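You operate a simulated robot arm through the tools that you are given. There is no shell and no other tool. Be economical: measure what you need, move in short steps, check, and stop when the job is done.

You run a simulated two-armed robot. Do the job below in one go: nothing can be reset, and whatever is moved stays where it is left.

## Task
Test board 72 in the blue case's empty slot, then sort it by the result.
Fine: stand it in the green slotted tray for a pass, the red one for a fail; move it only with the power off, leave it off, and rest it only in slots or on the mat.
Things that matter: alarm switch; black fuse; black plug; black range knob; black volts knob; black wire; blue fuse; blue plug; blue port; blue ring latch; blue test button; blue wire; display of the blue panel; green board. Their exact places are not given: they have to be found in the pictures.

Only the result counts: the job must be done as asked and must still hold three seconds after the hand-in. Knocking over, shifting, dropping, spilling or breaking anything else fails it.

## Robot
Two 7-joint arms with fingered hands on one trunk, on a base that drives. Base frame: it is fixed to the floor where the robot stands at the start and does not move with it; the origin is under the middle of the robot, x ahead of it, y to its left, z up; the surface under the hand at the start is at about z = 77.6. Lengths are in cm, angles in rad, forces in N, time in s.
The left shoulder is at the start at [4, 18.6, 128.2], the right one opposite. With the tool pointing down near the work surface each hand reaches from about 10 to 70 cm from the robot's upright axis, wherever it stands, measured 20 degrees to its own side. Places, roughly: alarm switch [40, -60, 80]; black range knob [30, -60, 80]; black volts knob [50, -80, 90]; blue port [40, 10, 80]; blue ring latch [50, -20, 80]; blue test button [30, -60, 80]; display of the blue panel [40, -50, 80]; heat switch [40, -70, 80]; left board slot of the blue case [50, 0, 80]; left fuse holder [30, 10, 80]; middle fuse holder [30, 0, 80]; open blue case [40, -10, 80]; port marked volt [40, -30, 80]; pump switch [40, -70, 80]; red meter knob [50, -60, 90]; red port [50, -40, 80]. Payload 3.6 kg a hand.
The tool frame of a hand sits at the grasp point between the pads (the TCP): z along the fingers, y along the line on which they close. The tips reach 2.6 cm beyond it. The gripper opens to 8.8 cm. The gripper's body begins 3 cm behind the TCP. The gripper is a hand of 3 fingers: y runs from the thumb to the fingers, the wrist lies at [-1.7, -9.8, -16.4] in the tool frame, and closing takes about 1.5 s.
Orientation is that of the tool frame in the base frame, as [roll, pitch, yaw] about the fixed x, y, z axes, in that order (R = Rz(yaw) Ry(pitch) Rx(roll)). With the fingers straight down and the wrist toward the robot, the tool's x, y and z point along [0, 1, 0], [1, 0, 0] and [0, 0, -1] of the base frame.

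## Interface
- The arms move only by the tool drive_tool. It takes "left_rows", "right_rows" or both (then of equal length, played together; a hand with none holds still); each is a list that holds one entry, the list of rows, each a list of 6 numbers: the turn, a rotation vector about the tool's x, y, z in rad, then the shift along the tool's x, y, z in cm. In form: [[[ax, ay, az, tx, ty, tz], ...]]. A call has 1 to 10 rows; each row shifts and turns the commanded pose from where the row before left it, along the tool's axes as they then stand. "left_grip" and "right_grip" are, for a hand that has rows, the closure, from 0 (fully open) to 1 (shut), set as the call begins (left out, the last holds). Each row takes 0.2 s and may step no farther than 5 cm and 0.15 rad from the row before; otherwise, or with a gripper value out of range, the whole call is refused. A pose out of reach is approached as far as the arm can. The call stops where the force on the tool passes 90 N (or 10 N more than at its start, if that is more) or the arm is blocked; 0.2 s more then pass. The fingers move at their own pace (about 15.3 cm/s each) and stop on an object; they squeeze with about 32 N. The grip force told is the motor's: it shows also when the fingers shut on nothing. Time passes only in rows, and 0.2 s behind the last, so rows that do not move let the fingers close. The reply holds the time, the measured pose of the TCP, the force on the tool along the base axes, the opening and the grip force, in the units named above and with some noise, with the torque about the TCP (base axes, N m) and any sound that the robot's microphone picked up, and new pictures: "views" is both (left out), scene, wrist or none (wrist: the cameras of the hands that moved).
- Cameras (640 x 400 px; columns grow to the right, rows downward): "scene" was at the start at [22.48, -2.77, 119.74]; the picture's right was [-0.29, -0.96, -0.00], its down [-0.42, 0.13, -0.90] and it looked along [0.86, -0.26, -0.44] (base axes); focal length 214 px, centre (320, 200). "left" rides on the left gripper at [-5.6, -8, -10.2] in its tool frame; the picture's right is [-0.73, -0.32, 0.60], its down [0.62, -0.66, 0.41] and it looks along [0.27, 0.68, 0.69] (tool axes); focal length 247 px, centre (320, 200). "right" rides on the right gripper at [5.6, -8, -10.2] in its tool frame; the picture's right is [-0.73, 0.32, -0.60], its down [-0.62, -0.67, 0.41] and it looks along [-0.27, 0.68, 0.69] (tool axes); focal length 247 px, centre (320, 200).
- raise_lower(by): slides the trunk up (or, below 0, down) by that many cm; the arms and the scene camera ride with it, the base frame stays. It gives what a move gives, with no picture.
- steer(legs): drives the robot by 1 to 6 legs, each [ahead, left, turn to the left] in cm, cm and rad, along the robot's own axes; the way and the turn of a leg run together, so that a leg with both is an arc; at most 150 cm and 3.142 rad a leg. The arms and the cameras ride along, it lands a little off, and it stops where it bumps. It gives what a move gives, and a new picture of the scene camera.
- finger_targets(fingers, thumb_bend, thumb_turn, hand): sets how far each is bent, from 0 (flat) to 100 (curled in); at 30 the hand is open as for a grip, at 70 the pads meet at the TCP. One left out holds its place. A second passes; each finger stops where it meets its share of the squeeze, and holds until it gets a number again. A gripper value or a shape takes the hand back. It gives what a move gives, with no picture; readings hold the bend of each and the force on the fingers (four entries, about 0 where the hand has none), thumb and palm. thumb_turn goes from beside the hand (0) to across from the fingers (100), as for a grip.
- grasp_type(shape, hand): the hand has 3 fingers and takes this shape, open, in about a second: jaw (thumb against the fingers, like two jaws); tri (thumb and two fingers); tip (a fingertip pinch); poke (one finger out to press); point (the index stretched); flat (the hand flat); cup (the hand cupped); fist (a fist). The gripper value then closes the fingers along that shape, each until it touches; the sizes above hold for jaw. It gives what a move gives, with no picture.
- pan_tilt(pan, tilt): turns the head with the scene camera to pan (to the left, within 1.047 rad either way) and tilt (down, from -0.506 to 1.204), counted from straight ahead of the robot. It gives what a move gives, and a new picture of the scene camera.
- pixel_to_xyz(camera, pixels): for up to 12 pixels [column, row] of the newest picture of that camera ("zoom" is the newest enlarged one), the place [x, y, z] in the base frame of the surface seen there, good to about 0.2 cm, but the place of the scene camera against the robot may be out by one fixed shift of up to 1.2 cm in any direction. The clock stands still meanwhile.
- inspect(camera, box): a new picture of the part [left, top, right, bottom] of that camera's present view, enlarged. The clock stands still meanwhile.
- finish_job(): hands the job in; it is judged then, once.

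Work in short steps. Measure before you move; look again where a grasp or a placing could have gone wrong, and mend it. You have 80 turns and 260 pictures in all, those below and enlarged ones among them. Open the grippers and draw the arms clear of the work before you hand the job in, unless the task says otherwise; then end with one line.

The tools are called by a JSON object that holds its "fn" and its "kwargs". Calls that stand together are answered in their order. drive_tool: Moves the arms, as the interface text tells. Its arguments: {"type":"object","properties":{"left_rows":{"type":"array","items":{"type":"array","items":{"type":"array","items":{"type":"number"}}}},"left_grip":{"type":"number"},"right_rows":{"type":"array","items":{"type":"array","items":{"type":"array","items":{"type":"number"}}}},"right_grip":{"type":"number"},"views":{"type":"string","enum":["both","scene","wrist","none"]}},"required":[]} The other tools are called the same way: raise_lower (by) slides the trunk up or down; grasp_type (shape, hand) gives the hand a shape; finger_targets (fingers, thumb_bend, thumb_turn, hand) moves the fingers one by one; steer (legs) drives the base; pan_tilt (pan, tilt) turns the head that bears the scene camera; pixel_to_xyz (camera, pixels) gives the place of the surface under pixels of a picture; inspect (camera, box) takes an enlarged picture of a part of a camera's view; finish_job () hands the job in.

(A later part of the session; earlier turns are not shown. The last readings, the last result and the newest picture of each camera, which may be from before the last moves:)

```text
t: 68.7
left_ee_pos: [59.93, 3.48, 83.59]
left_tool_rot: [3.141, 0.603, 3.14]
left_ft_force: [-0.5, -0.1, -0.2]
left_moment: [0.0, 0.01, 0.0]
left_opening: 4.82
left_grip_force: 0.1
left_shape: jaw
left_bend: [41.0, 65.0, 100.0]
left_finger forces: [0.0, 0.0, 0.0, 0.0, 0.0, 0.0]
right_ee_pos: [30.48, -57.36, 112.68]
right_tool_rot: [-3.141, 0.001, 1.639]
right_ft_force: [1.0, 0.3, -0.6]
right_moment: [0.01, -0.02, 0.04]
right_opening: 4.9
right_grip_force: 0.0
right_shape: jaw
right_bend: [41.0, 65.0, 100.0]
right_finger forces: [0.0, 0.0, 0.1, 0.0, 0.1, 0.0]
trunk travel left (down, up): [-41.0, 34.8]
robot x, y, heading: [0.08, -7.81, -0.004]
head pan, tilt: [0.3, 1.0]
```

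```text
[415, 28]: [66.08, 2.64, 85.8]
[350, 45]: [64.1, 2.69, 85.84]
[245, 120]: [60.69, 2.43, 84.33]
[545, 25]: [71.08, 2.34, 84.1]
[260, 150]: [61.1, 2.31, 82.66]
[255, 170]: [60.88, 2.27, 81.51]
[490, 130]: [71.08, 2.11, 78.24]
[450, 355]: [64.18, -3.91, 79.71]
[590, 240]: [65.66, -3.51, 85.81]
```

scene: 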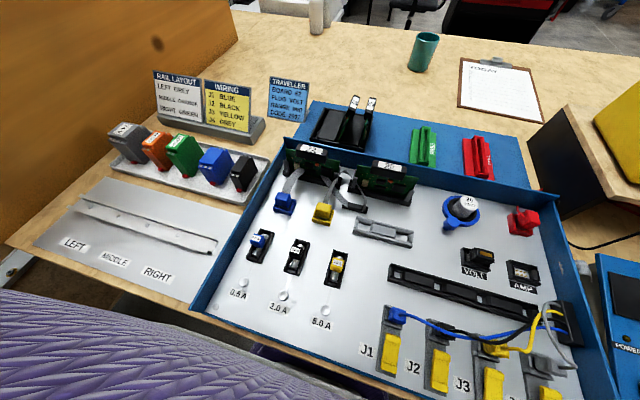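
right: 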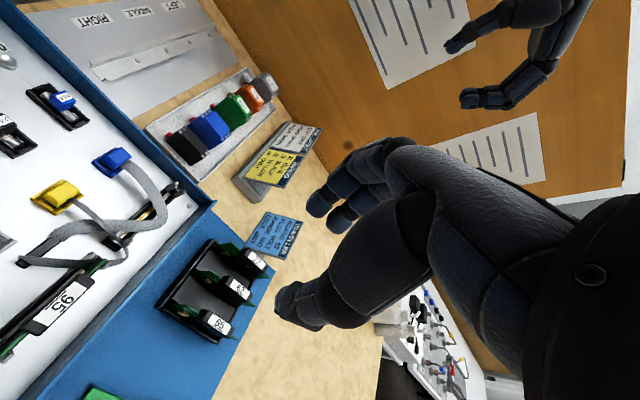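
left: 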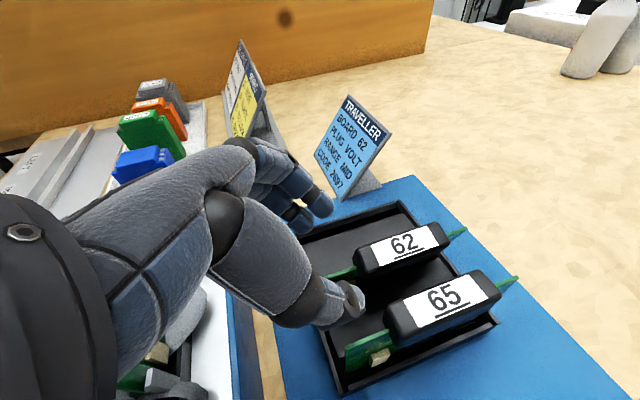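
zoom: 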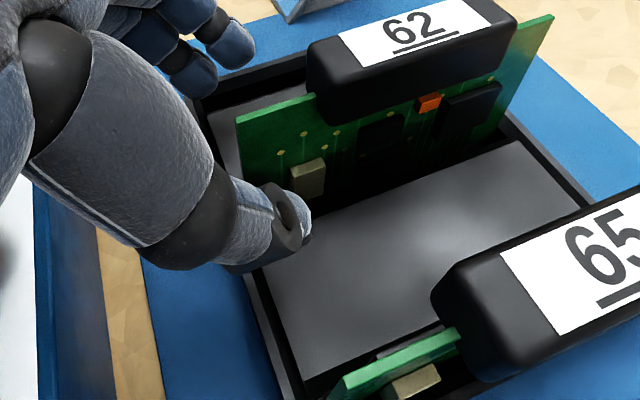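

62 stands nearly upright again (lean ≈0.05 rad, within ~0.4 cm of its original place). Retracting the left hand up and back.

{"fn": "drive_tool", "kwargs": {"left_rows": [[[0, 0, 0, -1.7, 0, -2.47], [0, 0, 0, -2.27, 0, -3.29], [0, 0, 0, -2.27, 0, -3.29], [0, 0, 0, -2.27, 0, -3.29], [0, 0, 0, -2.27, 0, -3.29], [0, 0, 0, -2.27, 0, -3.29], [0, 0, 0, -2.27, 0, -3.29], [0, 0, 0, -2.27, 0, -3.29]]], "views": "none"}}

{"fn": "drive_tool", "kwargs": {"left_rows": [[[0, 0, 0, 3.3, 0, -2.2], [0, 0, 0, 3.3, 0, -2.2], [0, 0, 0, 3.3, 0, -2.2], [0, 0, 0, 3.3, 0, -2.2]]], "views": "scene"}}

{"fn": "inspect", "kwargs": {"camera": "scene", "box": [280, 80, 440, 220]}}

```text
t: 70.5
left_ee_pos: [59.97, 3.53, 114.56]
left_tool_rot: [-3.136, 0.599, -3.141]
left_ft_force: [-0.1, 0.2, 0.4]
left_moment: [0.06, 0.02, -0.01]
left_opening: 4.82
left_grip_force: 0.1
left_shape: jaw
left_bend: [41.0, 65.0, 100.0]
left_finger forces: [0.1, 0.0, 0.0, 0.0, 0.1, 0.0]
right_ee_pos: [30.53, -57.37, 112.56]
right_tool_rot: [3.141, -0.001, 1.642]
right_ft_force: [0.4, 0.4, -0.5]
right_moment: [-0.01, -0.02, 0.0]
right_opening: 4.86
right_grip_force: 0.1
right_shape: jaw
right_bend: [41.0, 65.0, 100.0]
right_finger forces: [0.0, 0.0, 0.0, 0.0, 0.0, 0.0]
trunk travel left (down, up): [-41.0, 34.8]
robot x, y, heading: [0.24, -7.83, 0.001]
head pan, tilt: [0.3, 1.0]
```

```text
t: 71.3
left_ee_pos: [51.37, 6.71, 122.28]
left_tool_rot: [3.124, 0.817, -3.128]
left_ft_force: [-0.1, 0.6, -0.2]
left_moment: [0.0, 0.01, 0.0]
left_opening: 4.81
left_grip_force: 0.0
left_shape: jaw
left_bend: [41.0, 65.0, 100.0]
left_finger forces: [0.0, 0.0, 0.0, 0.0, 0.0, 0.0]
left hand out of reach, approached as far as the arm can: row 2, 3, 4
right_ee_pos: [30.54, -57.38, 112.69]
right_tool_rot: [-3.139, 0.002, 1.639]
right_ft_force: [0.3, 0.5, 0.0]
right_moment: [0.02, 0.02, -0.03]
right_opening: 4.86
right_grip_force: 0.0
right_shape: jaw
right_bend: [41.0, 65.0, 100.0]
right_finger forces: [0.0, 0.1, 0.0, 0.1, 0.1, 0.1]
trunk travel left (down, up): [-41.0, 34.8]
robot x, y, heading: [0.35, -7.79, -0.004]
head pan, tilt: [0.3, 1.0]
stopped in row 4 (left hand): the arm was blocked; the commanded pose is now the measured one
```

scene: 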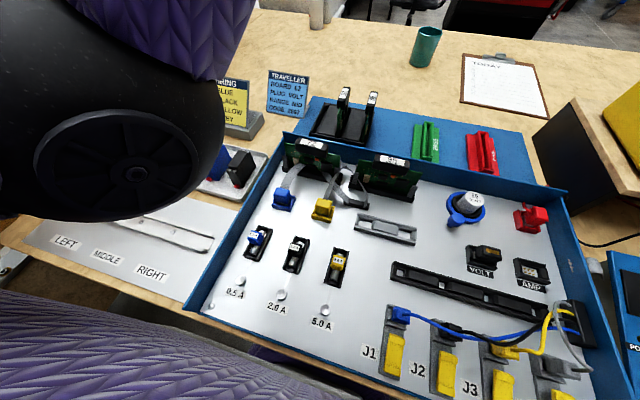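

```text
2.86 times, centred on (360, 150) of scene
```

zoom: 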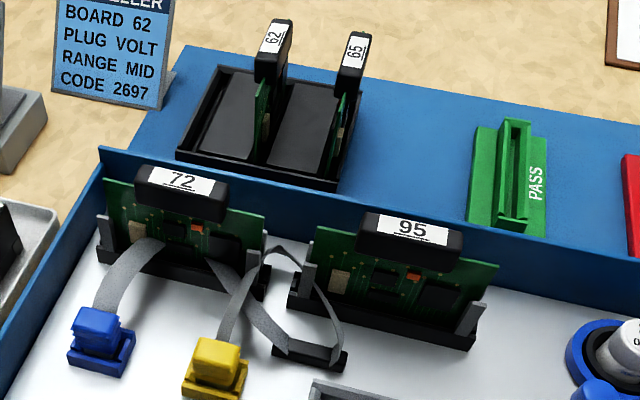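

Board 62 looks upright and everything else is intact. Now driving right so the right hand can reach the supply switch and the panel.

{"fn": "raise_lower", "kwargs": {"by": 1.5}}

{"fn": "steer", "kwargs": {"legs": [[0, -34, 0]]}}

{"fn": "pan_tilt", "kwargs": {"pan": -0.55, "tilt": 0.75}}

```text
t: 72.0
left_ee_pos: [51.85, 7.66, 123.78]
left_tool_rot: [3.094, 0.822, -3.131]
left_ft_force: [0.1, -0.3, -0.4]
left_moment: [0.04, 0.0, 0.01]
left_opening: 4.83
left_grip_force: 0.1
left_shape: jaw
left_bend: [41.0, 65.0, 100.0]
left_finger forces: [0.0, 0.0, 0.1, 0.0, 0.1, 0.0]
right_ee_pos: [30.57, -57.49, 114.11]
right_tool_rot: [3.141, 0.0, 1.639]
right_ft_force: [-0.9, -0.4, 0.3]
right_moment: [0.0, 0.02, 0.0]
right_opening: 4.89
right_grip_force: 0.0
right_shape: jaw
right_bend: [41.0, 65.0, 100.0]
right_finger forces: [0.1, 0.0, 0.0, 0.0, 0.1, 0.0]
trunk travel left (down, up): [-42.5, 33.3]
robot x, y, heading: [-0.08, -7.85, -0.009]
head pan, tilt: [0.3, 1.0]
```

```text
t: 74.2
left_ee_pos: [51.55, -26.51, 123.97]
left_tool_rot: [3.095, 0.825, -3.133]
left_ft_force: [0.4, -0.4, -0.1]
left_moment: [0.02, -0.01, 0.0]
left_opening: 4.81
left_grip_force: 0.0
left_shape: jaw
left_bend: [41.0, 65.0, 100.0]
left_finger forces: [0.1, 0.0, 0.0, 0.1, 0.0, 0.0]
right_ee_pos: [30.29, -91.56, 114.14]
right_tool_rot: [3.141, 0.0, 1.638]
right_ft_force: [-0.1, -0.8, -0.6]
right_moment: [0.03, 0.02, -0.01]
right_opening: 4.87
right_grip_force: 0.1
right_shape: jaw
right_bend: [41.0, 65.0, 100.0]
right_finger forces: [0.0, 0.0, 0.0, 0.0, 0.0, 0.0]
trunk travel left (down, up): [-42.5, 33.3]
robot x, y, heading: [-0.22, -41.61, -0.008]
head pan, tilt: [0.3, 1.0]
```

scene: 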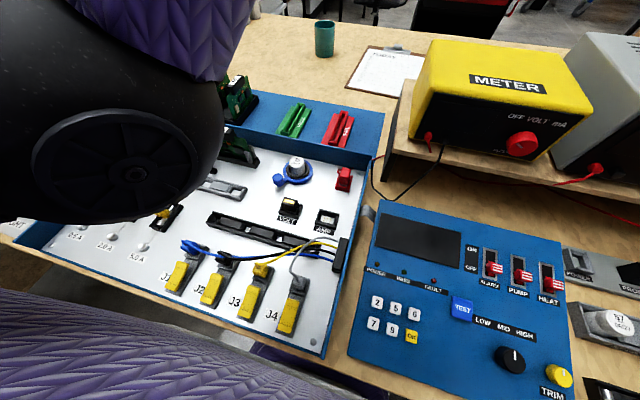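

```text
t: 75.4
left_ee_pos: [51.83, -26.35, 123.92]
left_tool_rot: [3.097, 0.826, -3.13]
left_ft_force: [0.4, -0.2, -0.4]
left_moment: [-0.05, 0.0, 0.0]
left_opening: 4.82
left_grip_force: 0.0
left_shape: jaw
left_bend: [41.0, 65.0, 100.0]
left_finger forces: [0.0, 0.0, 0.0, 0.0, 0.0, 0.0]
right_ee_pos: [30.28, -91.48, 114.24]
right_tool_rot: [3.14, 0.0, 1.636]
right_ft_force: [-0.2, -0.2, 1.0]
right_moment: [0.01, 0.0, 0.01]
right_opening: 4.88
right_grip_force: 0.2
right_shape: jaw
right_bend: [41.0, 65.0, 100.0]
right_finger forces: [0.1, 0.0, 0.1, 0.1, 0.0, 0.0]
trunk travel left (down, up): [-42.5, 33.3]
robot x, y, heading: [-0.33, -41.72, -0.001]
head pan, tilt: [-0.55, 0.75]
```

scene: 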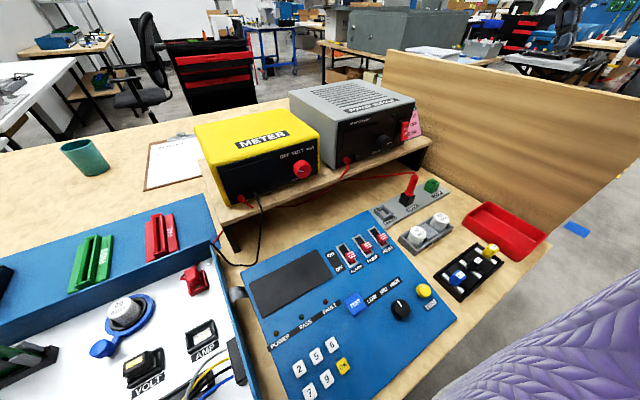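

Zooming on the supply switch, the grey strip and the knobs.

{"fn": "inspect", "kwargs": {"camera": "scene", "box": [330, 95, 430, 175]}}

{"fn": "inspect", "kwargs": {"camera": "scene", "box": [320, 170, 480, 330]}}

{"fn": "pixel_to_xyz", "kwargs": {"camera": "scene", "pixels": [[405, 125], [405, 134], [356, 302], [403, 308], [380, 138], [348, 256]]}}

```text
5.00 times, centred on (380, 135) of scene
```

zoom: 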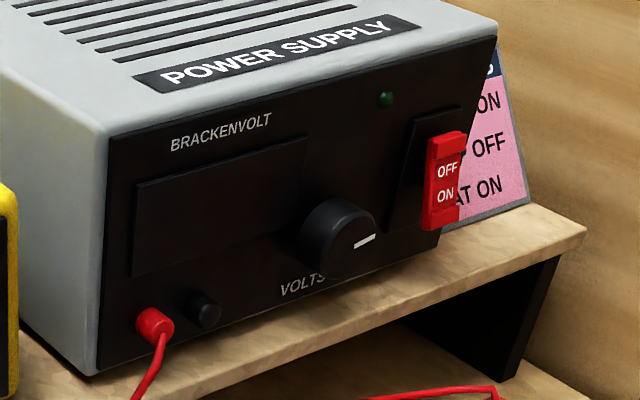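

```text
2.50 times, centred on (400, 250) of scene
```

zoom: 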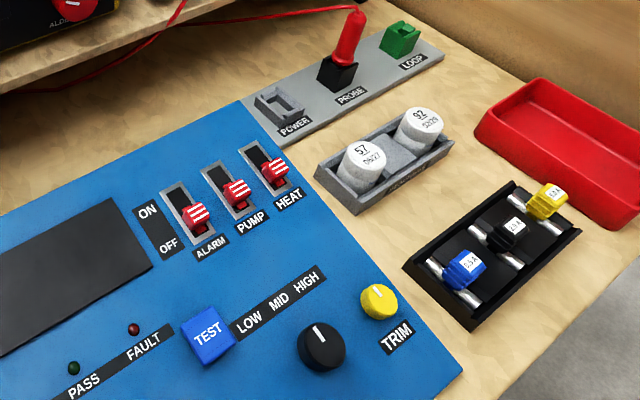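

```text
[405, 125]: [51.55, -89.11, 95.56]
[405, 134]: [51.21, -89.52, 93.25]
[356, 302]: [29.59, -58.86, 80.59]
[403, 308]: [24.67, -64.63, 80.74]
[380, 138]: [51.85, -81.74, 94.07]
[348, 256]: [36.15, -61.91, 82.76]
```

Setting the right hand to a poke shape and measuring the surroundings of the switch (shelf top, probe, jars).

{"fn": "grasp_type", "kwargs": {"hand": "right", "shape": "poke"}}

{"fn": "pixel_to_xyz", "kwargs": {"camera": "scene", "pixels": [[412, 178], [409, 200], [405, 148], [420, 145], [432, 186], [417, 232], [440, 218], [404, 119], [404, 139], [388, 150]]}}

{"fn": "drive_tool", "kwargs": {"right_rows": [[[-0.15, 0, 0, 0, 0, 0], [-0.15, 0, 0, 0, 0, 0], [-0.15, 0, 0, 0, 0, 0], [-0.15, 0, 0, 0, 0, 0]]], "views": "wrist"}}

```text
t: 76.3
left_ee_pos: [51.8, -26.42, 123.88]
left_tool_rot: [3.091, 0.825, -3.137]
left_ft_force: [-0.6, -0.1, -0.4]
left_moment: [0.0, 0.03, 0.01]
left_opening: 4.8
left_grip_force: 0.0
left_shape: jaw
left_bend: [41.0, 65.0, 100.0]
left_finger forces: [0.0, 0.0, 0.1, 0.1, 0.0, 0.0]
right_ee_pos: [30.29, -91.47, 114.22]
right_tool_rot: [-3.14, 0.0, 1.638]
right_ft_force: [-0.4, 0.4, 0.4]
right_moment: [0.04, -0.01, -0.03]
right_opening: 0.01
right_grip_force: 0.1
right_shape: poke
right_bend: [70.0, 92.0, 25.0]
right_finger forces: [0.1, 0.0, 0.1, 0.1, 0.1, 0.0]
trunk travel left (down, up): [-42.5, 33.3]
robot x, y, heading: [-0.29, -41.39, -0.003]
head pan, tilt: [-0.55, 0.75]
```

```text
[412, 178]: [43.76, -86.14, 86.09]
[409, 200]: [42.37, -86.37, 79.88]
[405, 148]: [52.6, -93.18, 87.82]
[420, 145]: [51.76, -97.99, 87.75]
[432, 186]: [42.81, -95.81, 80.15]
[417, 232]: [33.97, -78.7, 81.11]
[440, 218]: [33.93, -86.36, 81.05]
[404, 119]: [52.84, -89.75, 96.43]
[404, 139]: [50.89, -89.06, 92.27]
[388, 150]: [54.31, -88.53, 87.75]
```

```text
t: 77.3
left_ee_pos: [51.6, -26.33, 124.0]
left_tool_rot: [3.091, 0.827, -3.134]
left_ft_force: [-0.1, 0.1, 0.3]
left_moment: [0.01, 0.01, 0.0]
left_opening: 4.83
left_grip_force: 0.2
left_shape: jaw
left_bend: [41.0, 65.0, 100.0]
left_finger forces: [0.1, 0.0, 0.0, 0.0, 0.0, 0.0]
right_ee_pos: [30.35, -91.32, 114.16]
right_tool_rot: [2.543, 0.001, 1.639]
right_ft_force: [0.7, 0.3, -0.3]
right_moment: [-0.03, 0.03, 0.01]
right_opening: 0.0
right_grip_force: 0.2
right_shape: poke
right_bend: [70.0, 92.0, 25.0]
right_finger forces: [0.1, 0.0, 0.0, 0.1, 0.1, 0.0]
trunk travel left (down, up): [-42.5, 33.3]
robot x, y, heading: [-0.09, -41.63, -0.003]
head pan, tilt: [-0.55, 0.75]
```

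right: 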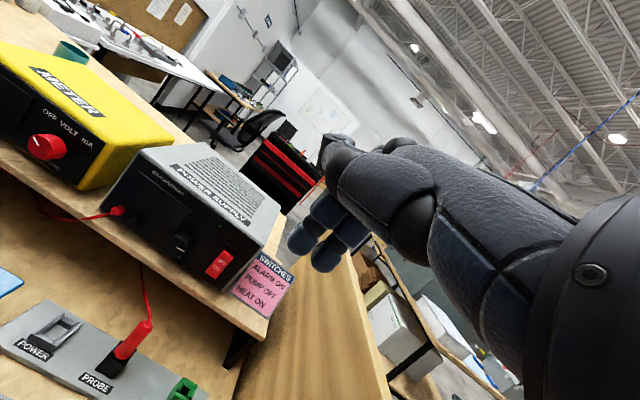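

The card behind reads SWITCHES: ALARM ON / PUMP OFF / HEAT ON (not part of this job). Measuring the fingertip and the switch from the right wrist camera.

{"fn": "pixel_to_xyz", "kwargs": {"camera": "right", "pixels": [[300, 240], [325, 260], [310, 215], [345, 225], [216, 268], [225, 258], [180, 245], [335, 150], [350, 250]]}}

{"fn": "inspect", "kwargs": {"camera": "right", "box": [100, 110, 420, 310]}}

```text
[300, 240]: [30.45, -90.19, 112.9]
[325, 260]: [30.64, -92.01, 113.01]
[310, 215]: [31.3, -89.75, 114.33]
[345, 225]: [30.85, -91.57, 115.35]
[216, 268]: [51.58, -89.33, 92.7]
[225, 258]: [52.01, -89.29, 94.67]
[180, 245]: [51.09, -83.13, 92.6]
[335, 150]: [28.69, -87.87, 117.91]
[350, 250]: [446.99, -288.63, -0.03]
```

```text
2.00 times, centred on (260, 210) of right
```

zoom: 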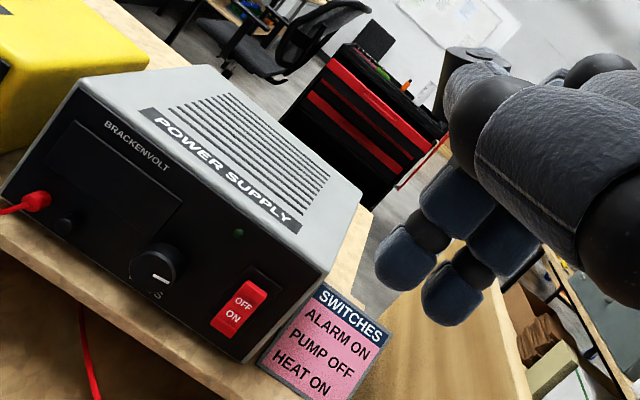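

Fingertips are about 2 cm beyond the TCP; the switch's lower ON end is at ≈(51.5, −89.3, 92.3). Approaching in front of it.

{"fn": "drive_tool", "kwargs": {"right_rows": [[[0, 0, 0, 0.02, 0.49, 4.5], [0, 0, 0, 0.02, 0.49, 4.5], [0, 0, 0, 0.02, 0.49, 4.5], [0, 0, 0, 0.02, 0.49, 4.5], [0, 0, 0, 0.02, 0.49, 4.5]]], "views": "both"}}

{"fn": "inspect", "kwargs": {"camera": "scene", "box": [340, 80, 460, 180]}}

```text
t: 78.7
left_ee_pos: [51.51, -26.32, 124.09]
left_tool_rot: [3.094, 0.828, -3.132]
left_ft_force: [-1.2, 0.4, 0.4]
left_moment: [0.03, -0.01, -0.01]
left_opening: 4.83
left_grip_force: 0.1
left_shape: jaw
left_bend: [41.0, 65.0, 100.0]
left_finger forces: [0.0, 0.0, 0.0, 0.1, 0.1, 0.0]
right_ee_pos: [44.48, -92.42, 95.9]
right_tool_rot: [2.597, 0.228, 1.637]
right_ft_force: [-1.0, -0.1, -0.2]
right_moment: [-0.01, -0.01, 0.01]
right_opening: 0.0
right_grip_force: 0.1
right_shape: poke
right_bend: [70.0, 92.0, 25.0]
right_finger forces: [0.0, 0.0, 0.0, 0.0, 0.0, 0.0]
right hand out of reach, approached as far as the arm can: row 4
trunk travel left (down, up): [-42.5, 33.3]
robot x, y, heading: [-0.04, -41.35, -0.007]
head pan, tilt: [-0.55, 0.75]
stopped in row 5 (right hand): the arm was blocked; the commanded pose is now the measured one
```

scene: 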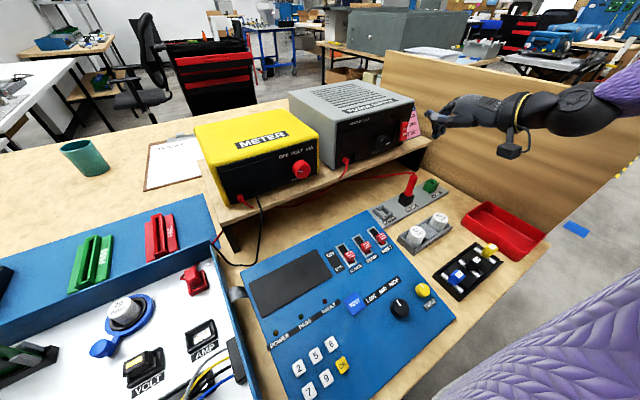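
right: 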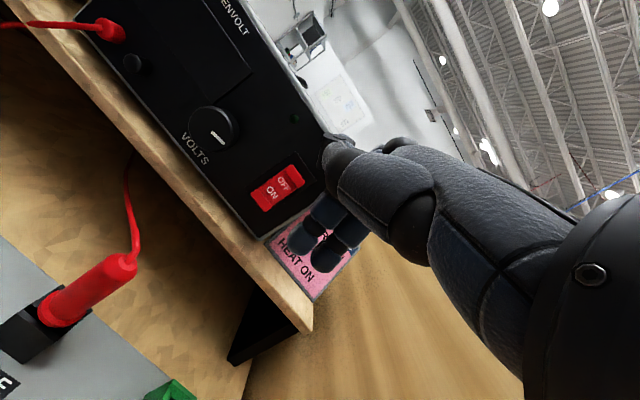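

```text
4.00 times, centred on (400, 130) of scene
```

zoom: 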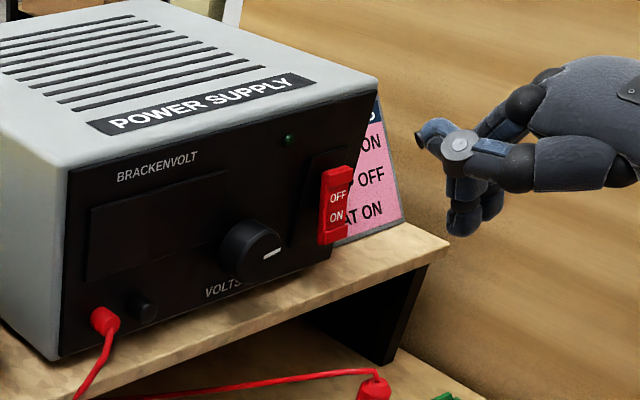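

The arm got blocked (reach out sideways is awkward). I'll retract, bring the hand inward, close it as a pinch, and drive further right so the switch is straight ahead.

{"fn": "grasp_type", "kwargs": {"hand": "right", "shape": "jaw"}}

{"fn": "drive_tool", "kwargs": {"right_rows": [[[0, 0, 0, 0, -0.4, -4], [0, 0, 0, 0, -0.4, -4], [0, 0, 0, 0, -0.4, -4], [0, 0, 0, 4, 0, -2], [0, 0, 0, 4, 0, -1], [0, 0, 0, 4, 0, 0], [0, 0, 0, 4, 0, 0], [0, 0, 0, 4, 0, 0]]], "right_grip": 1, "views": "none"}}

{"fn": "pixel_to_xyz", "kwargs": {"camera": "scene", "pixels": [[500, 150], [560, 120], [440, 90], [600, 200]]}}

```text
t: 79.6
left_ee_pos: [51.73, -26.32, 123.96]
left_tool_rot: [3.087, 0.826, -3.137]
left_ft_force: [0.6, 1.2, -0.6]
left_moment: [-0.02, 0.0, -0.01]
left_opening: 4.83
left_grip_force: 0.1
left_shape: jaw
left_bend: [41.0, 65.0, 100.0]
left_finger forces: [0.0, 0.0, 0.0, 0.0, 0.0, 0.1]
right_ee_pos: [44.57, -92.63, 95.94]
right_tool_rot: [2.6, 0.228, 1.633]
right_ft_force: [-0.3, 0.0, 0.3]
right_moment: [0.0, 0.02, 0.02]
right_opening: 8.8
right_grip_force: 0.1
right_shape: jaw
right_bend: [30.0, 30.0, 97.0]
right_finger forces: [0.1, 0.1, 0.1, 0.0, 0.0, 0.1]
trunk travel left (down, up): [-42.5, 33.3]
robot x, y, heading: [-0.52, -41.77, -0.003]
head pan, tilt: [-0.55, 0.75]
```

```text
t: 81.4
left_ee_pos: [51.95, -26.37, 123.87]
left_tool_rot: [3.094, 0.826, -3.132]
left_ft_force: [-0.2, -0.6, -0.3]
left_moment: [0.01, 0.0, 0.02]
left_opening: 4.81
left_grip_force: 0.0
left_shape: jaw
left_bend: [41.0, 65.0, 100.0]
left_finger forces: [0.0, 0.0, 0.0, 0.0, 0.1, 0.0]
right_ee_pos: [36.31, -71.93, 101.38]
right_tool_rot: [2.6, 0.228, 1.634]
right_ft_force: [-0.5, 0.1, 0.4]
right_moment: [0.04, 0.01, 0.02]
right_opening: 0.01
right_grip_force: 31.9
right_shape: jaw
right_bend: [70.0, 46.0, 100.0]
right_finger forces: [0.0, 0.0, 0.1, 0.0, 0.0, 0.0]
right hand out of reach, approached as far as the arm can: row 6, 7, 8
trunk travel left (down, up): [-42.5, 33.3]
robot x, y, heading: [-0.15, -42.06, -0.01]
head pan, tilt: [-0.55, 0.75]
```

```text
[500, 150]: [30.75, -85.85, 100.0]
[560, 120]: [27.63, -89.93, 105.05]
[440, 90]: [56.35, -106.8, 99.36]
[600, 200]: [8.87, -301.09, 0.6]
```

Right panel wall is at y≈−107. Driving 16 cm further right keeps clear of it.

{"fn": "steer", "kwargs": {"legs": [[0, -16, 0]]}}

{"fn": "drive_tool", "kwargs": {"right_rows": [[[0, 0.12, 0, 0, 0, -1], [0, 0.11, 0, 0, 0, -1], [0, 0, 0, 0, 0, 0]]], "views": "wrist"}}

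```text
t: 82.8
left_ee_pos: [51.69, -42.59, 123.97]
left_tool_rot: [3.09, 0.825, -3.136]
left_ft_force: [-0.9, 0.8, 0.8]
left_moment: [0.02, 0.0, 0.0]
left_opening: 4.85
left_grip_force: 0.1
left_shape: jaw
left_bend: [41.0, 65.0, 100.0]
left_finger forces: [0.0, 0.0, 0.0, 0.1, 0.1, 0.0]
right_ee_pos: [36.05, -88.23, 101.33]
right_tool_rot: [2.599, 0.226, 1.637]
right_ft_force: [-0.2, -0.2, 0.4]
right_moment: [0.01, 0.01, -0.01]
right_opening: 0.02
right_grip_force: 32.7
right_shape: jaw
right_bend: [70.0, 46.0, 100.0]
right_finger forces: [0.0, 0.0, 0.0, 0.1, 0.1, 0.0]
trunk travel left (down, up): [-42.5, 33.3]
robot x, y, heading: [-0.47, -57.87, -0.001]
head pan, tilt: [-0.55, 0.75]
```

scene: 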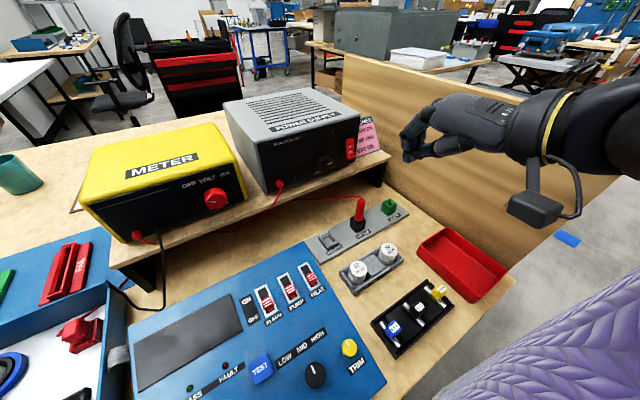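

```text
t: 83.6
left_ee_pos: [51.69, -42.33, 123.85]
left_tool_rot: [3.09, 0.825, -3.135]
left_ft_force: [0.4, -0.3, 0.6]
left_moment: [0.02, -0.02, 0.01]
left_opening: 4.81
left_grip_force: 0.1
left_shape: jaw
left_bend: [41.0, 65.0, 100.0]
left_finger forces: [0.0, 0.0, 0.0, 0.1, 0.0, 0.1]
right_ee_pos: [35.41, -87.96, 102.72]
right_tool_rot: [2.614, 0.029, 1.753]
right_ft_force: [-0.4, 0.3, -0.1]
right_moment: [0.01, 0.03, 0.01]
right_opening: 0.01
right_grip_force: 31.8
right_shape: jaw
right_bend: [70.0, 46.0, 100.0]
right_finger forces: [0.1, 0.0, 0.0, 0.0, 0.0, 0.0]
right hand out of reach, approached as far as the arm can: row 1
trunk travel left (down, up): [-42.5, 33.3]
robot x, y, heading: [0.04, -58.12, -0.002]
head pan, tilt: [-0.55, 0.75]
```

right: 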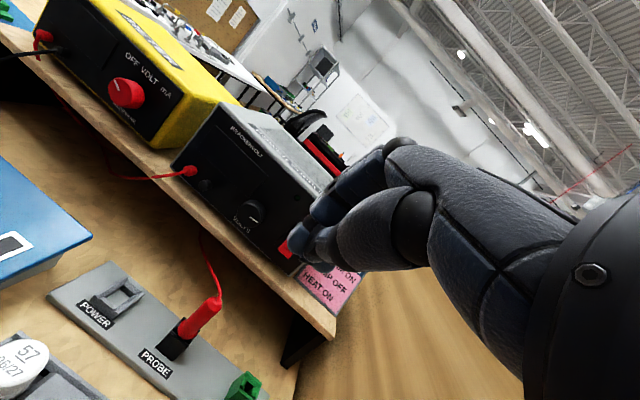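

Measuring the closed fingertips and visible switch from the wrist camera.

{"fn": "pixel_to_xyz", "kwargs": {"camera": "right", "pixels": [[300, 243], [308, 255], [325, 245], [318, 215], [283, 250], [286, 244], [250, 215]]}}

{"fn": "inspect", "kwargs": {"camera": "scene", "box": [320, 90, 450, 190]}}

{"fn": "inspect", "kwargs": {"camera": "right", "box": [220, 170, 400, 300]}}

```text
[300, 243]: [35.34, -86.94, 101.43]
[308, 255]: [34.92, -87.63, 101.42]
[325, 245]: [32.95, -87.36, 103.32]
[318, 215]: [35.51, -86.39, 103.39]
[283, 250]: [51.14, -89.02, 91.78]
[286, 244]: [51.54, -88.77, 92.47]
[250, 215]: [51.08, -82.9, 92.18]
```

```text
4.00 times, centred on (385, 140) of scene
```

zoom: 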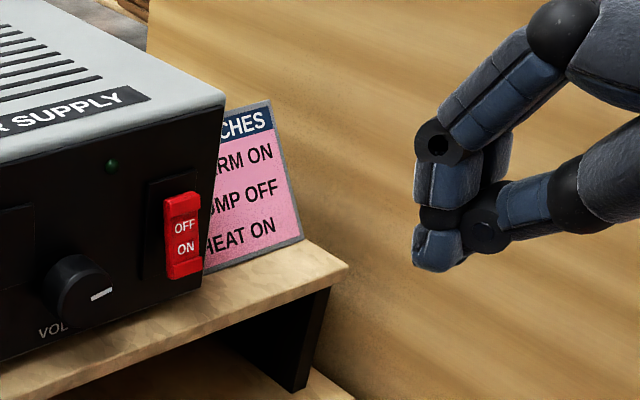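

```text
3.08 times, centred on (310, 235) of right
```

zoom: 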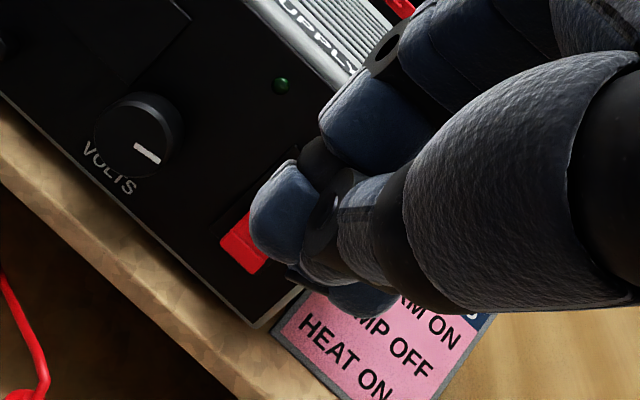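

The finger knuckle would touch first, so I'll tilt the hand 0.4 rad more so the tip leads, then move to just in front of the ON end.

{"fn": "drive_tool", "kwargs": {"right_rows": [[[-0.14, 0, 0, 0, 0, 0], [-0.14, 0, 0, 0, 0, 0], [-0.12, 0, 0, 0, 0, 0], [0, 0, 0, -0.74, -0.37, 3.3], [0, 0, 0, -0.74, -0.37, 3.3], [0, 0, 0, -0.74, -0.37, 3.3], [0, 0, 0, -0.74, -0.37, 3.3]]], "views": "wrist"}}

{"fn": "inspect", "kwargs": {"camera": "scene", "box": [300, 90, 430, 190]}}

```text
t: 85.2
left_ee_pos: [51.66, -42.45, 123.88]
left_tool_rot: [3.09, 0.825, -3.136]
left_ft_force: [0.0, 0.5, -0.2]
left_moment: [-0.01, -0.01, 0.01]
left_opening: 4.82
left_grip_force: 0.0
left_shape: jaw
left_bend: [41.0, 65.0, 100.0]
left_finger forces: [0.1, 0.1, 0.0, 0.1, 0.0, 0.0]
right_ee_pos: [45.45, -89.43, 93.82]
right_tool_rot: [2.215, 0.03, 1.75]
right_ft_force: [-0.2, -0.1, -0.9]
right_moment: [0.02, 0.0, 0.0]
right_opening: 0.0
right_grip_force: 31.9
right_shape: jaw
right_bend: [70.0, 46.0, 100.0]
right_finger forces: [0.0, 0.0, 0.0, 0.0, 0.0, 0.0]
trunk travel left (down, up): [-42.5, 33.3]
robot x, y, heading: [0.14, -57.68, -0.002]
head pan, tilt: [-0.55, 0.75]
```

right: 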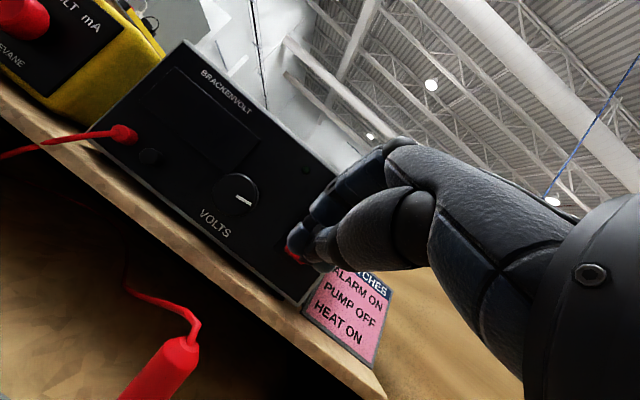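

```text
4.00 times, centred on (365, 140) of scene
```

zoom: 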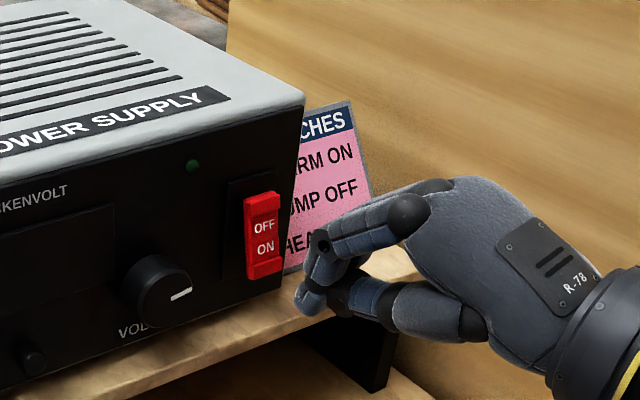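

Measuring the fingertip against the switch in the same picture.

{"fn": "pixel_to_xyz", "kwargs": {"camera": "zoom", "pixels": [[303, 300], [312, 312], [310, 270], [320, 240], [262, 270], [262, 245], [262, 205], [258, 278], [330, 285]]}}

```text
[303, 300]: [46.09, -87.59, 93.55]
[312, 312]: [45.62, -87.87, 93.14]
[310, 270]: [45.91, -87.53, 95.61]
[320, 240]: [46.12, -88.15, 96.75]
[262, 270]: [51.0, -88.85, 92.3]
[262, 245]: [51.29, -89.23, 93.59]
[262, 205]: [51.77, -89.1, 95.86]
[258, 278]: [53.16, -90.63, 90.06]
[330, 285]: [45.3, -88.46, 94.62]
```

Tip and knuckle are level, so I'll back off 5 cm and straighten the fingers (bend 35) so their tips lead.

{"fn": "drive_tool", "kwargs": {"right_rows": [[[0, 0, 0, 0.5, -1.5, -2], [0, 0, 0, 0.5, -1.5, -2]]], "views": "none"}}

{"fn": "finger_targets", "kwargs": {"hand": "right", "fingers": 35}}

{"fn": "inspect", "kwargs": {"camera": "scene", "box": [300, 90, 430, 190]}}

```text
t: 85.8
left_ee_pos: [51.59, -42.41, 123.83]
left_tool_rot: [3.092, 0.827, -3.135]
left_ft_force: [-0.2, -0.3, -0.1]
left_moment: [-0.04, -0.02, 0.03]
left_opening: 4.8
left_grip_force: 0.0
left_shape: jaw
left_bend: [41.0, 65.0, 100.0]
left_finger forces: [0.1, 0.0, 0.1, 0.0, 0.0, 0.0]
right_ee_pos: [40.37, -89.35, 93.79]
right_tool_rot: [2.213, 0.03, 1.752]
right_ft_force: [-0.3, 0.0, 0.2]
right_moment: [0.01, 0.01, -0.01]
right_opening: 0.02
right_grip_force: 32.4
right_shape: jaw
right_bend: [70.0, 46.0, 100.0]
right_finger forces: [0.0, 0.0, 0.0, 0.0, 0.0, 0.1]
trunk travel left (down, up): [-42.5, 33.3]
robot x, y, heading: [-0.23, -58.0, -0.005]
head pan, tilt: [-0.55, 0.75]
```

```text
t: 86.8
left_ee_pos: [51.6, -42.62, 124.09]
left_tool_rot: [3.093, 0.825, -3.134]
left_ft_force: [-0.2, 0.2, 0.3]
left_moment: [0.0, -0.01, 0.03]
left_opening: 4.82
left_grip_force: 0.0
left_shape: jaw
left_bend: [41.0, 65.0, 100.0]
left_finger forces: [0.0, 0.0, 0.0, 0.0, 0.0, 0.0]
right_ee_pos: [40.35, -89.31, 93.73]
right_tool_rot: [2.213, 0.029, 1.755]
right_ft_force: [0.3, 0.4, 0.0]
right_moment: [-0.01, 0.02, 0.01]
right_opening: 1.18
right_grip_force: 0.0
right_shape: fingers
right_bend: [35.0, 71.0, 100.0]
right_finger forces: [0.1, 0.1, 0.0, 0.0, 0.1, 0.0]
trunk travel left (down, up): [-42.5, 33.3]
robot x, y, heading: [-0.3, -57.73, -0.005]
head pan, tilt: [-0.55, 0.75]
```

```text
4.00 times, centred on (365, 140) of scene
```

zoom: 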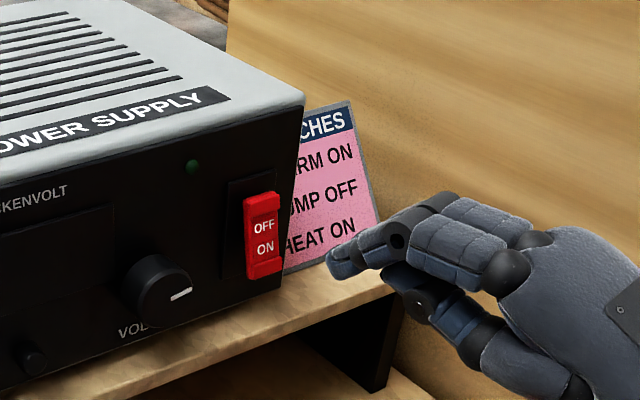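

The fingertips now lead clearly. Measuring the tip position.

{"fn": "pixel_to_xyz", "kwargs": {"camera": "zoom", "pixels": [[332, 262], [340, 272], [350, 250], [395, 240], [262, 268], [262, 245], [365, 255]]}}

{"fn": "inspect", "kwargs": {"camera": "right", "box": [220, 130, 400, 260]}}

```text
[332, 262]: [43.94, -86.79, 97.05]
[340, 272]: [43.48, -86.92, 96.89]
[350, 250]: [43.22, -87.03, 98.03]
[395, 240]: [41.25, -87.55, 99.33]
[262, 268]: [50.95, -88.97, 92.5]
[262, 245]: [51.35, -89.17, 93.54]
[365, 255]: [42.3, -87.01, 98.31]
```

```text
3.08 times, centred on (310, 195) of right
```

zoom: 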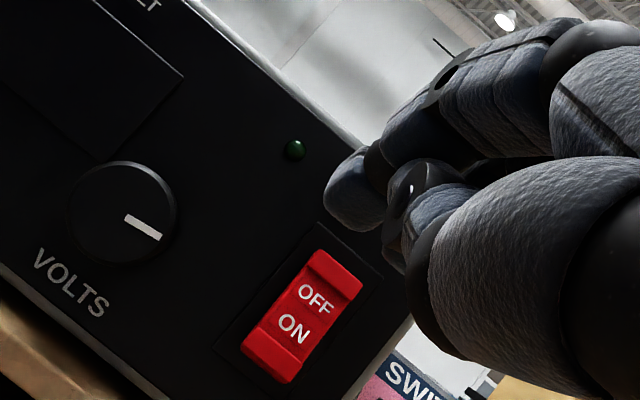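

Checking the thumb's underside clearance to the shelf and probe.

{"fn": "pixel_to_xyz", "kwargs": {"camera": "scene", "pixels": [[388, 170], [391, 171], [395, 175], [400, 180], [384, 162], [372, 178], [360, 205], [345, 178], [392, 188], [415, 185]]}}

{"fn": "inspect", "kwargs": {"camera": "scene", "box": [330, 130, 450, 230]}}

```text
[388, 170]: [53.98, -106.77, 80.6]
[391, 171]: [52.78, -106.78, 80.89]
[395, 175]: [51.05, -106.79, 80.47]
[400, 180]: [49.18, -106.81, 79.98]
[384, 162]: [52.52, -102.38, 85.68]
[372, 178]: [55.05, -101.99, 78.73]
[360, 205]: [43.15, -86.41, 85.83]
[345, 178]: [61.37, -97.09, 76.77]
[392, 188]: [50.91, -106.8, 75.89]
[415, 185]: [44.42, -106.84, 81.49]
```

```text
4.00 times, centred on (390, 180) of scene
5 turns are left
```

zoom: 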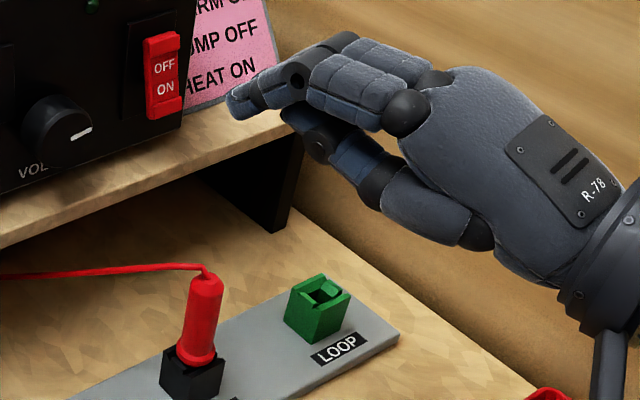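

Only 5 turns remain, so I'll chain moves: press ON, retreat, drive to the panel, press TEST with the closed fingertips, and read the display.

{"fn": "drive_tool", "kwargs": {"right_rows": [[[0, 0, 0, -1.12, -0.28, 3.37], [0, 0, 0, -1.12, -0.28, 3.37], [0, 0, 0, -0.119, 0.384, 0.511], [0, 0, 0, -0.119, 0.384, 0.511], [0, 0, 0, -0.119, 0.384, 0.511], [0, 0, 0, -0.119, 0.384, 0.511], [0, 0, 0, 0, 0, 0]]], "views": "none"}}

{"fn": "inspect", "kwargs": {"camera": "scene", "box": [300, 90, 430, 190]}}

{"fn": "drive_tool", "kwargs": {"right_rows": [[[0, 0, 0, 0.55, -1.77, -2.36], [0, 0, 0, 0.55, -1.77, -2.36], [0, 0, 0, -0.12, 3.2, -2.4], [0, 0, 0, -0.12, 3.2, -2.4], [0, 0, 0, -0.12, 3.2, -2.4]]], "views": "none"}}

{"fn": "inspect", "kwargs": {"camera": "scene", "box": [100, 90, 430, 390]}}

{"fn": "drive_tool", "kwargs": {"right_rows": [[[0.133, 0, 0, 0, 0, 0], [0.133, 0, 0, 0, 0, 0], [0.133, 0, 0, 0, 0, 0], [0.133, 0, 0, 0, 0, 0], [0.133, 0, 0, 0, 0, 0], [0.133, 0, 0, 0, 0, 0], [0.13, 0, 0, 0, 0, 0]]], "right_grip": 1, "views": "none"}}

{"fn": "steer", "kwargs": {"legs": [[0, 25, 0]]}}

{"fn": "drive_tool", "kwargs": {"right_rows": [[[0, 0, 0, 2.31, -2.84, 0], [0, 0, 0, 2.31, -2.84, 0], [0, 0, 0, 2.31, -2.84, 0], [0, 0, 0, 2.31, -2.84, 0], [0, 0, 0, 0, 0, 4], [0, 0, 0, 0, 0, 4], [0, 0, 0, 0, 0, 4], [0, 0, 0, 0, 0, 2]]], "views": "wrist"}}

{"fn": "pan_tilt", "kwargs": {"pan": -0.75, "tilt": 0.9}}

```text
t: 88.4
left_ee_pos: [50.93, -42.53, 124.28]
left_tool_rot: [3.094, 0.831, -3.132]
left_ft_force: [-0.7, -0.1, -1.4]
left_moment: [0.01, -0.05, 0.0]
left_opening: 4.82
left_grip_force: 0.0
left_shape: jaw
left_bend: [41.0, 65.0, 100.0]
left_finger forces: [0.1, 0.0, 0.1, 0.0, 0.0, 0.0]
right_ee_pos: [47.54, -90.77, 89.65]
right_tool_rot: [2.208, 0.032, 1.752]
right_ft_force: [-52.1, -4.4, 22.3]
right_moment: [0.43, -2.07, 0.56]
right_opening: 0.97
right_grip_force: 30.9
right_shape: fingers
right_bend: [34.0, 71.0, 100.0]
right_finger forces: [61.0, 1.5, 0.1, 0.1, 0.1, 0.0]
trunk travel left (down, up): [-42.5, 33.3]
robot x, y, heading: [-0.1, -57.38, -0.005]
head pan, tilt: [-0.55, 0.75]
```

```text
4.00 times, centred on (365, 140) of scene
```

zoom: 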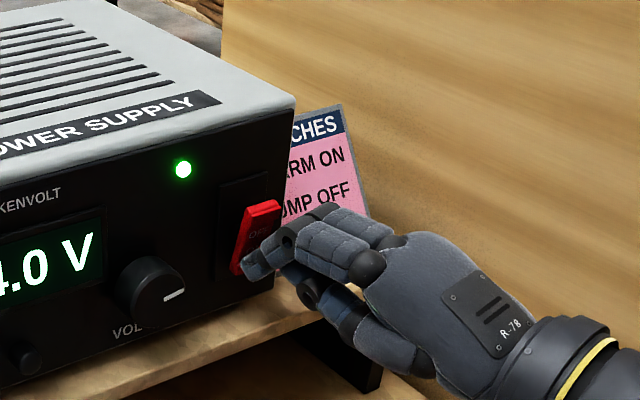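

```text
t: 89.6
left_ee_pos: [51.57, -42.51, 123.88]
left_tool_rot: [3.095, 0.824, -3.131]
left_ft_force: [-0.4, 0.2, 0.4]
left_moment: [0.03, -0.04, 0.0]
left_opening: 4.83
left_grip_force: 0.0
left_shape: jaw
left_bend: [41.0, 65.0, 100.0]
left_finger forces: [0.0, 0.0, 0.0, 0.0, 0.0, 0.0]
right_ee_pos: [42.37, -90.67, 101.42]
right_tool_rot: [2.215, 0.03, 1.754]
right_ft_force: [-0.1, -0.1, -0.6]
right_moment: [-0.02, 0.0, 0.02]
right_opening: 1.2
right_grip_force: 0.0
right_shape: fingers
right_bend: [35.0, 71.0, 100.0]
right_finger forces: [0.0, 0.0, 0.0, 0.0, 0.0, 0.0]
trunk travel left (down, up): [-42.5, 33.3]
robot x, y, heading: [-0.08, -57.72, -0.005]
head pan, tilt: [-0.55, 0.75]
```

```text
1.33 times, centred on (265, 240) of scene
```

zoom: 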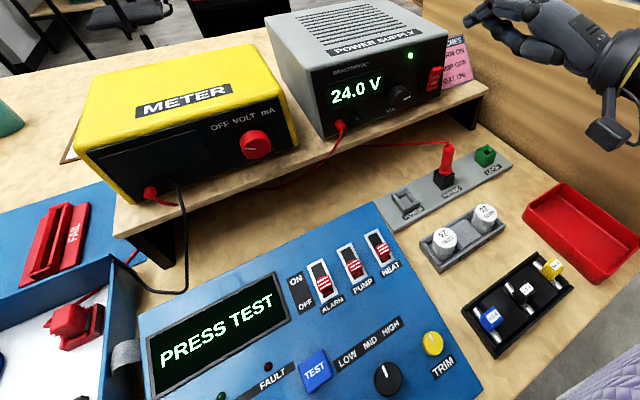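

```text
t: 91.2
left_ee_pos: [51.67, -42.55, 124.08]
left_tool_rot: [3.094, 0.825, -3.133]
left_ft_force: [0.8, 0.0, 0.4]
left_moment: [-0.01, -0.03, 0.0]
left_opening: 4.8
left_grip_force: 0.0
left_shape: jaw
left_bend: [41.0, 65.0, 100.0]
left_finger forces: [0.0, 0.0, 0.0, 0.0, 0.0, 0.1]
right_ee_pos: [42.22, -90.76, 101.3]
right_tool_rot: [-3.138, 0.032, 1.755]
right_ft_force: [0.6, 0.1, -0.1]
right_moment: [0.01, 0.04, -0.03]
right_opening: 0.0
right_grip_force: 31.9
right_shape: jaw
right_bend: [70.0, 43.0, 100.0]
right_finger forces: [0.0, 0.1, 0.1, 0.0, 0.0, 0.0]
trunk travel left (down, up): [-42.5, 33.3]
robot x, y, heading: [-0.41, -58.21, -0.007]
head pan, tilt: [-0.55, 0.75]
```

```text
t: 93.0
left_ee_pos: [51.88, -17.24, 123.84]
left_tool_rot: [3.092, 0.824, -3.135]
left_ft_force: [-0.1, 0.6, 0.7]
left_moment: [-0.02, 0.0, -0.02]
left_opening: 4.84
left_grip_force: 0.0
left_shape: jaw
left_bend: [41.0, 65.0, 100.0]
left_finger forces: [0.1, 0.0, 0.1, 0.0, 0.0, 0.0]
right_ee_pos: [42.37, -65.54, 101.36]
right_tool_rot: [-3.139, 0.031, 1.753]
right_ft_force: [0.6, -0.6, 0.4]
right_moment: [0.0, -0.02, -0.03]
right_opening: 0.01
right_grip_force: 32.2
right_shape: jaw
right_bend: [70.0, 43.0, 100.0]
right_finger forces: [0.0, 0.1, 0.0, 0.0, 0.0, 0.0]
trunk travel left (down, up): [-42.5, 33.3]
robot x, y, heading: [-0.28, -32.66, -0.01]
head pan, tilt: [-0.55, 0.75]
```

scene: 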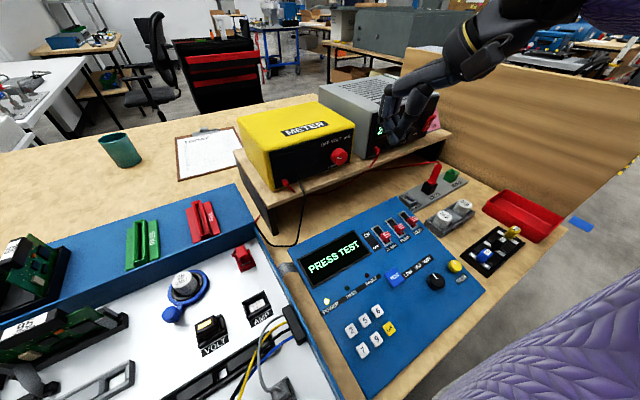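

```text
t: 94.8
left_ee_pos: [51.74, -17.44, 123.94]
left_tool_rot: [3.092, 0.826, -3.132]
left_ft_force: [-0.3, -0.6, -0.7]
left_moment: [0.0, 0.02, -0.01]
left_opening: 4.81
left_grip_force: 0.0
left_shape: jaw
left_bend: [41.0, 65.0, 100.0]
left_finger forces: [0.1, 0.1, 0.1, 0.0, 0.0, 0.1]
right_ee_pos: [33.41, -59.98, 84.72]
right_tool_rot: [-3.141, 0.031, 1.751]
right_ft_force: [0.2, -0.7, -0.1]
right_moment: [0.01, -0.03, 0.0]
right_opening: 0.0
right_grip_force: 32.4
right_shape: jaw
right_bend: [70.0, 43.0, 100.0]
right_finger forces: [0.0, 0.0, 0.0, 0.1, 0.0, 0.0]
right hand out of reach, approached as far as the arm can: row 3, 4
trunk travel left (down, up): [-42.5, 33.3]
robot x, y, heading: [0.11, -32.79, -0.001]
head pan, tilt: [-0.55, 0.75]
```

right: 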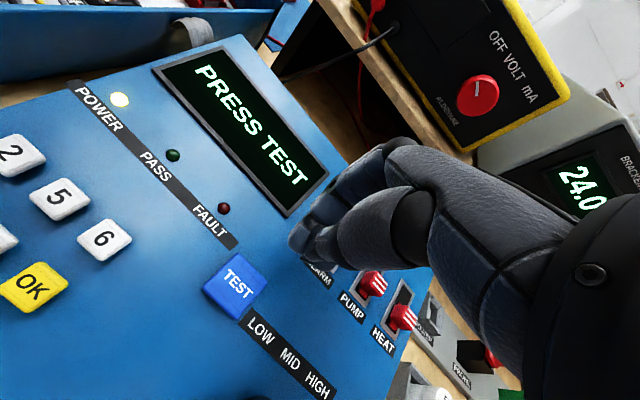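

```text
t: 95.5
left_ee_pos: [51.87, -17.41, 123.91]
left_tool_rot: [3.09, 0.825, -3.136]
left_ft_force: [0.5, -0.1, -0.4]
left_moment: [-0.05, -0.03, -0.01]
left_opening: 4.84
left_grip_force: 0.2
left_shape: jaw
left_bend: [41.0, 65.0, 100.0]
left_finger forces: [0.1, 0.0, 0.0, 0.0, 0.1, 0.0]
right_ee_pos: [33.36, -59.86, 84.84]
right_tool_rot: [3.141, 0.03, 1.754]
right_ft_force: [0.4, -0.4, -0.3]
right_moment: [-0.01, -0.03, -0.01]
right_opening: 0.0
right_grip_force: 31.9
right_shape: jaw
right_bend: [70.0, 43.0, 100.0]
right_finger forces: [0.0, 0.0, 0.0, 0.0, 0.0, 0.0]
trunk travel left (down, up): [-42.5, 33.3]
robot x, y, heading: [0.07, -32.59, -0.007]
head pan, tilt: [-0.75, 0.901]
4 turns are left
```

scene: 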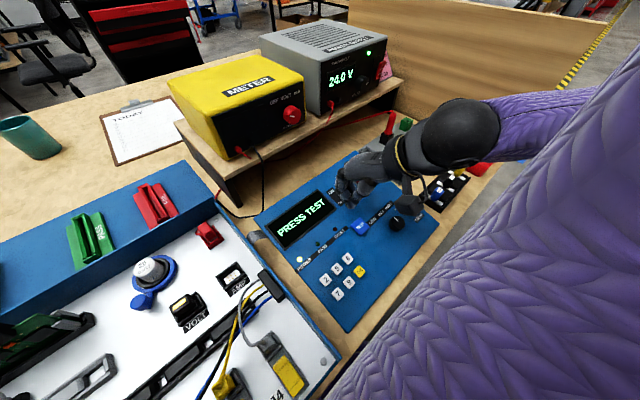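

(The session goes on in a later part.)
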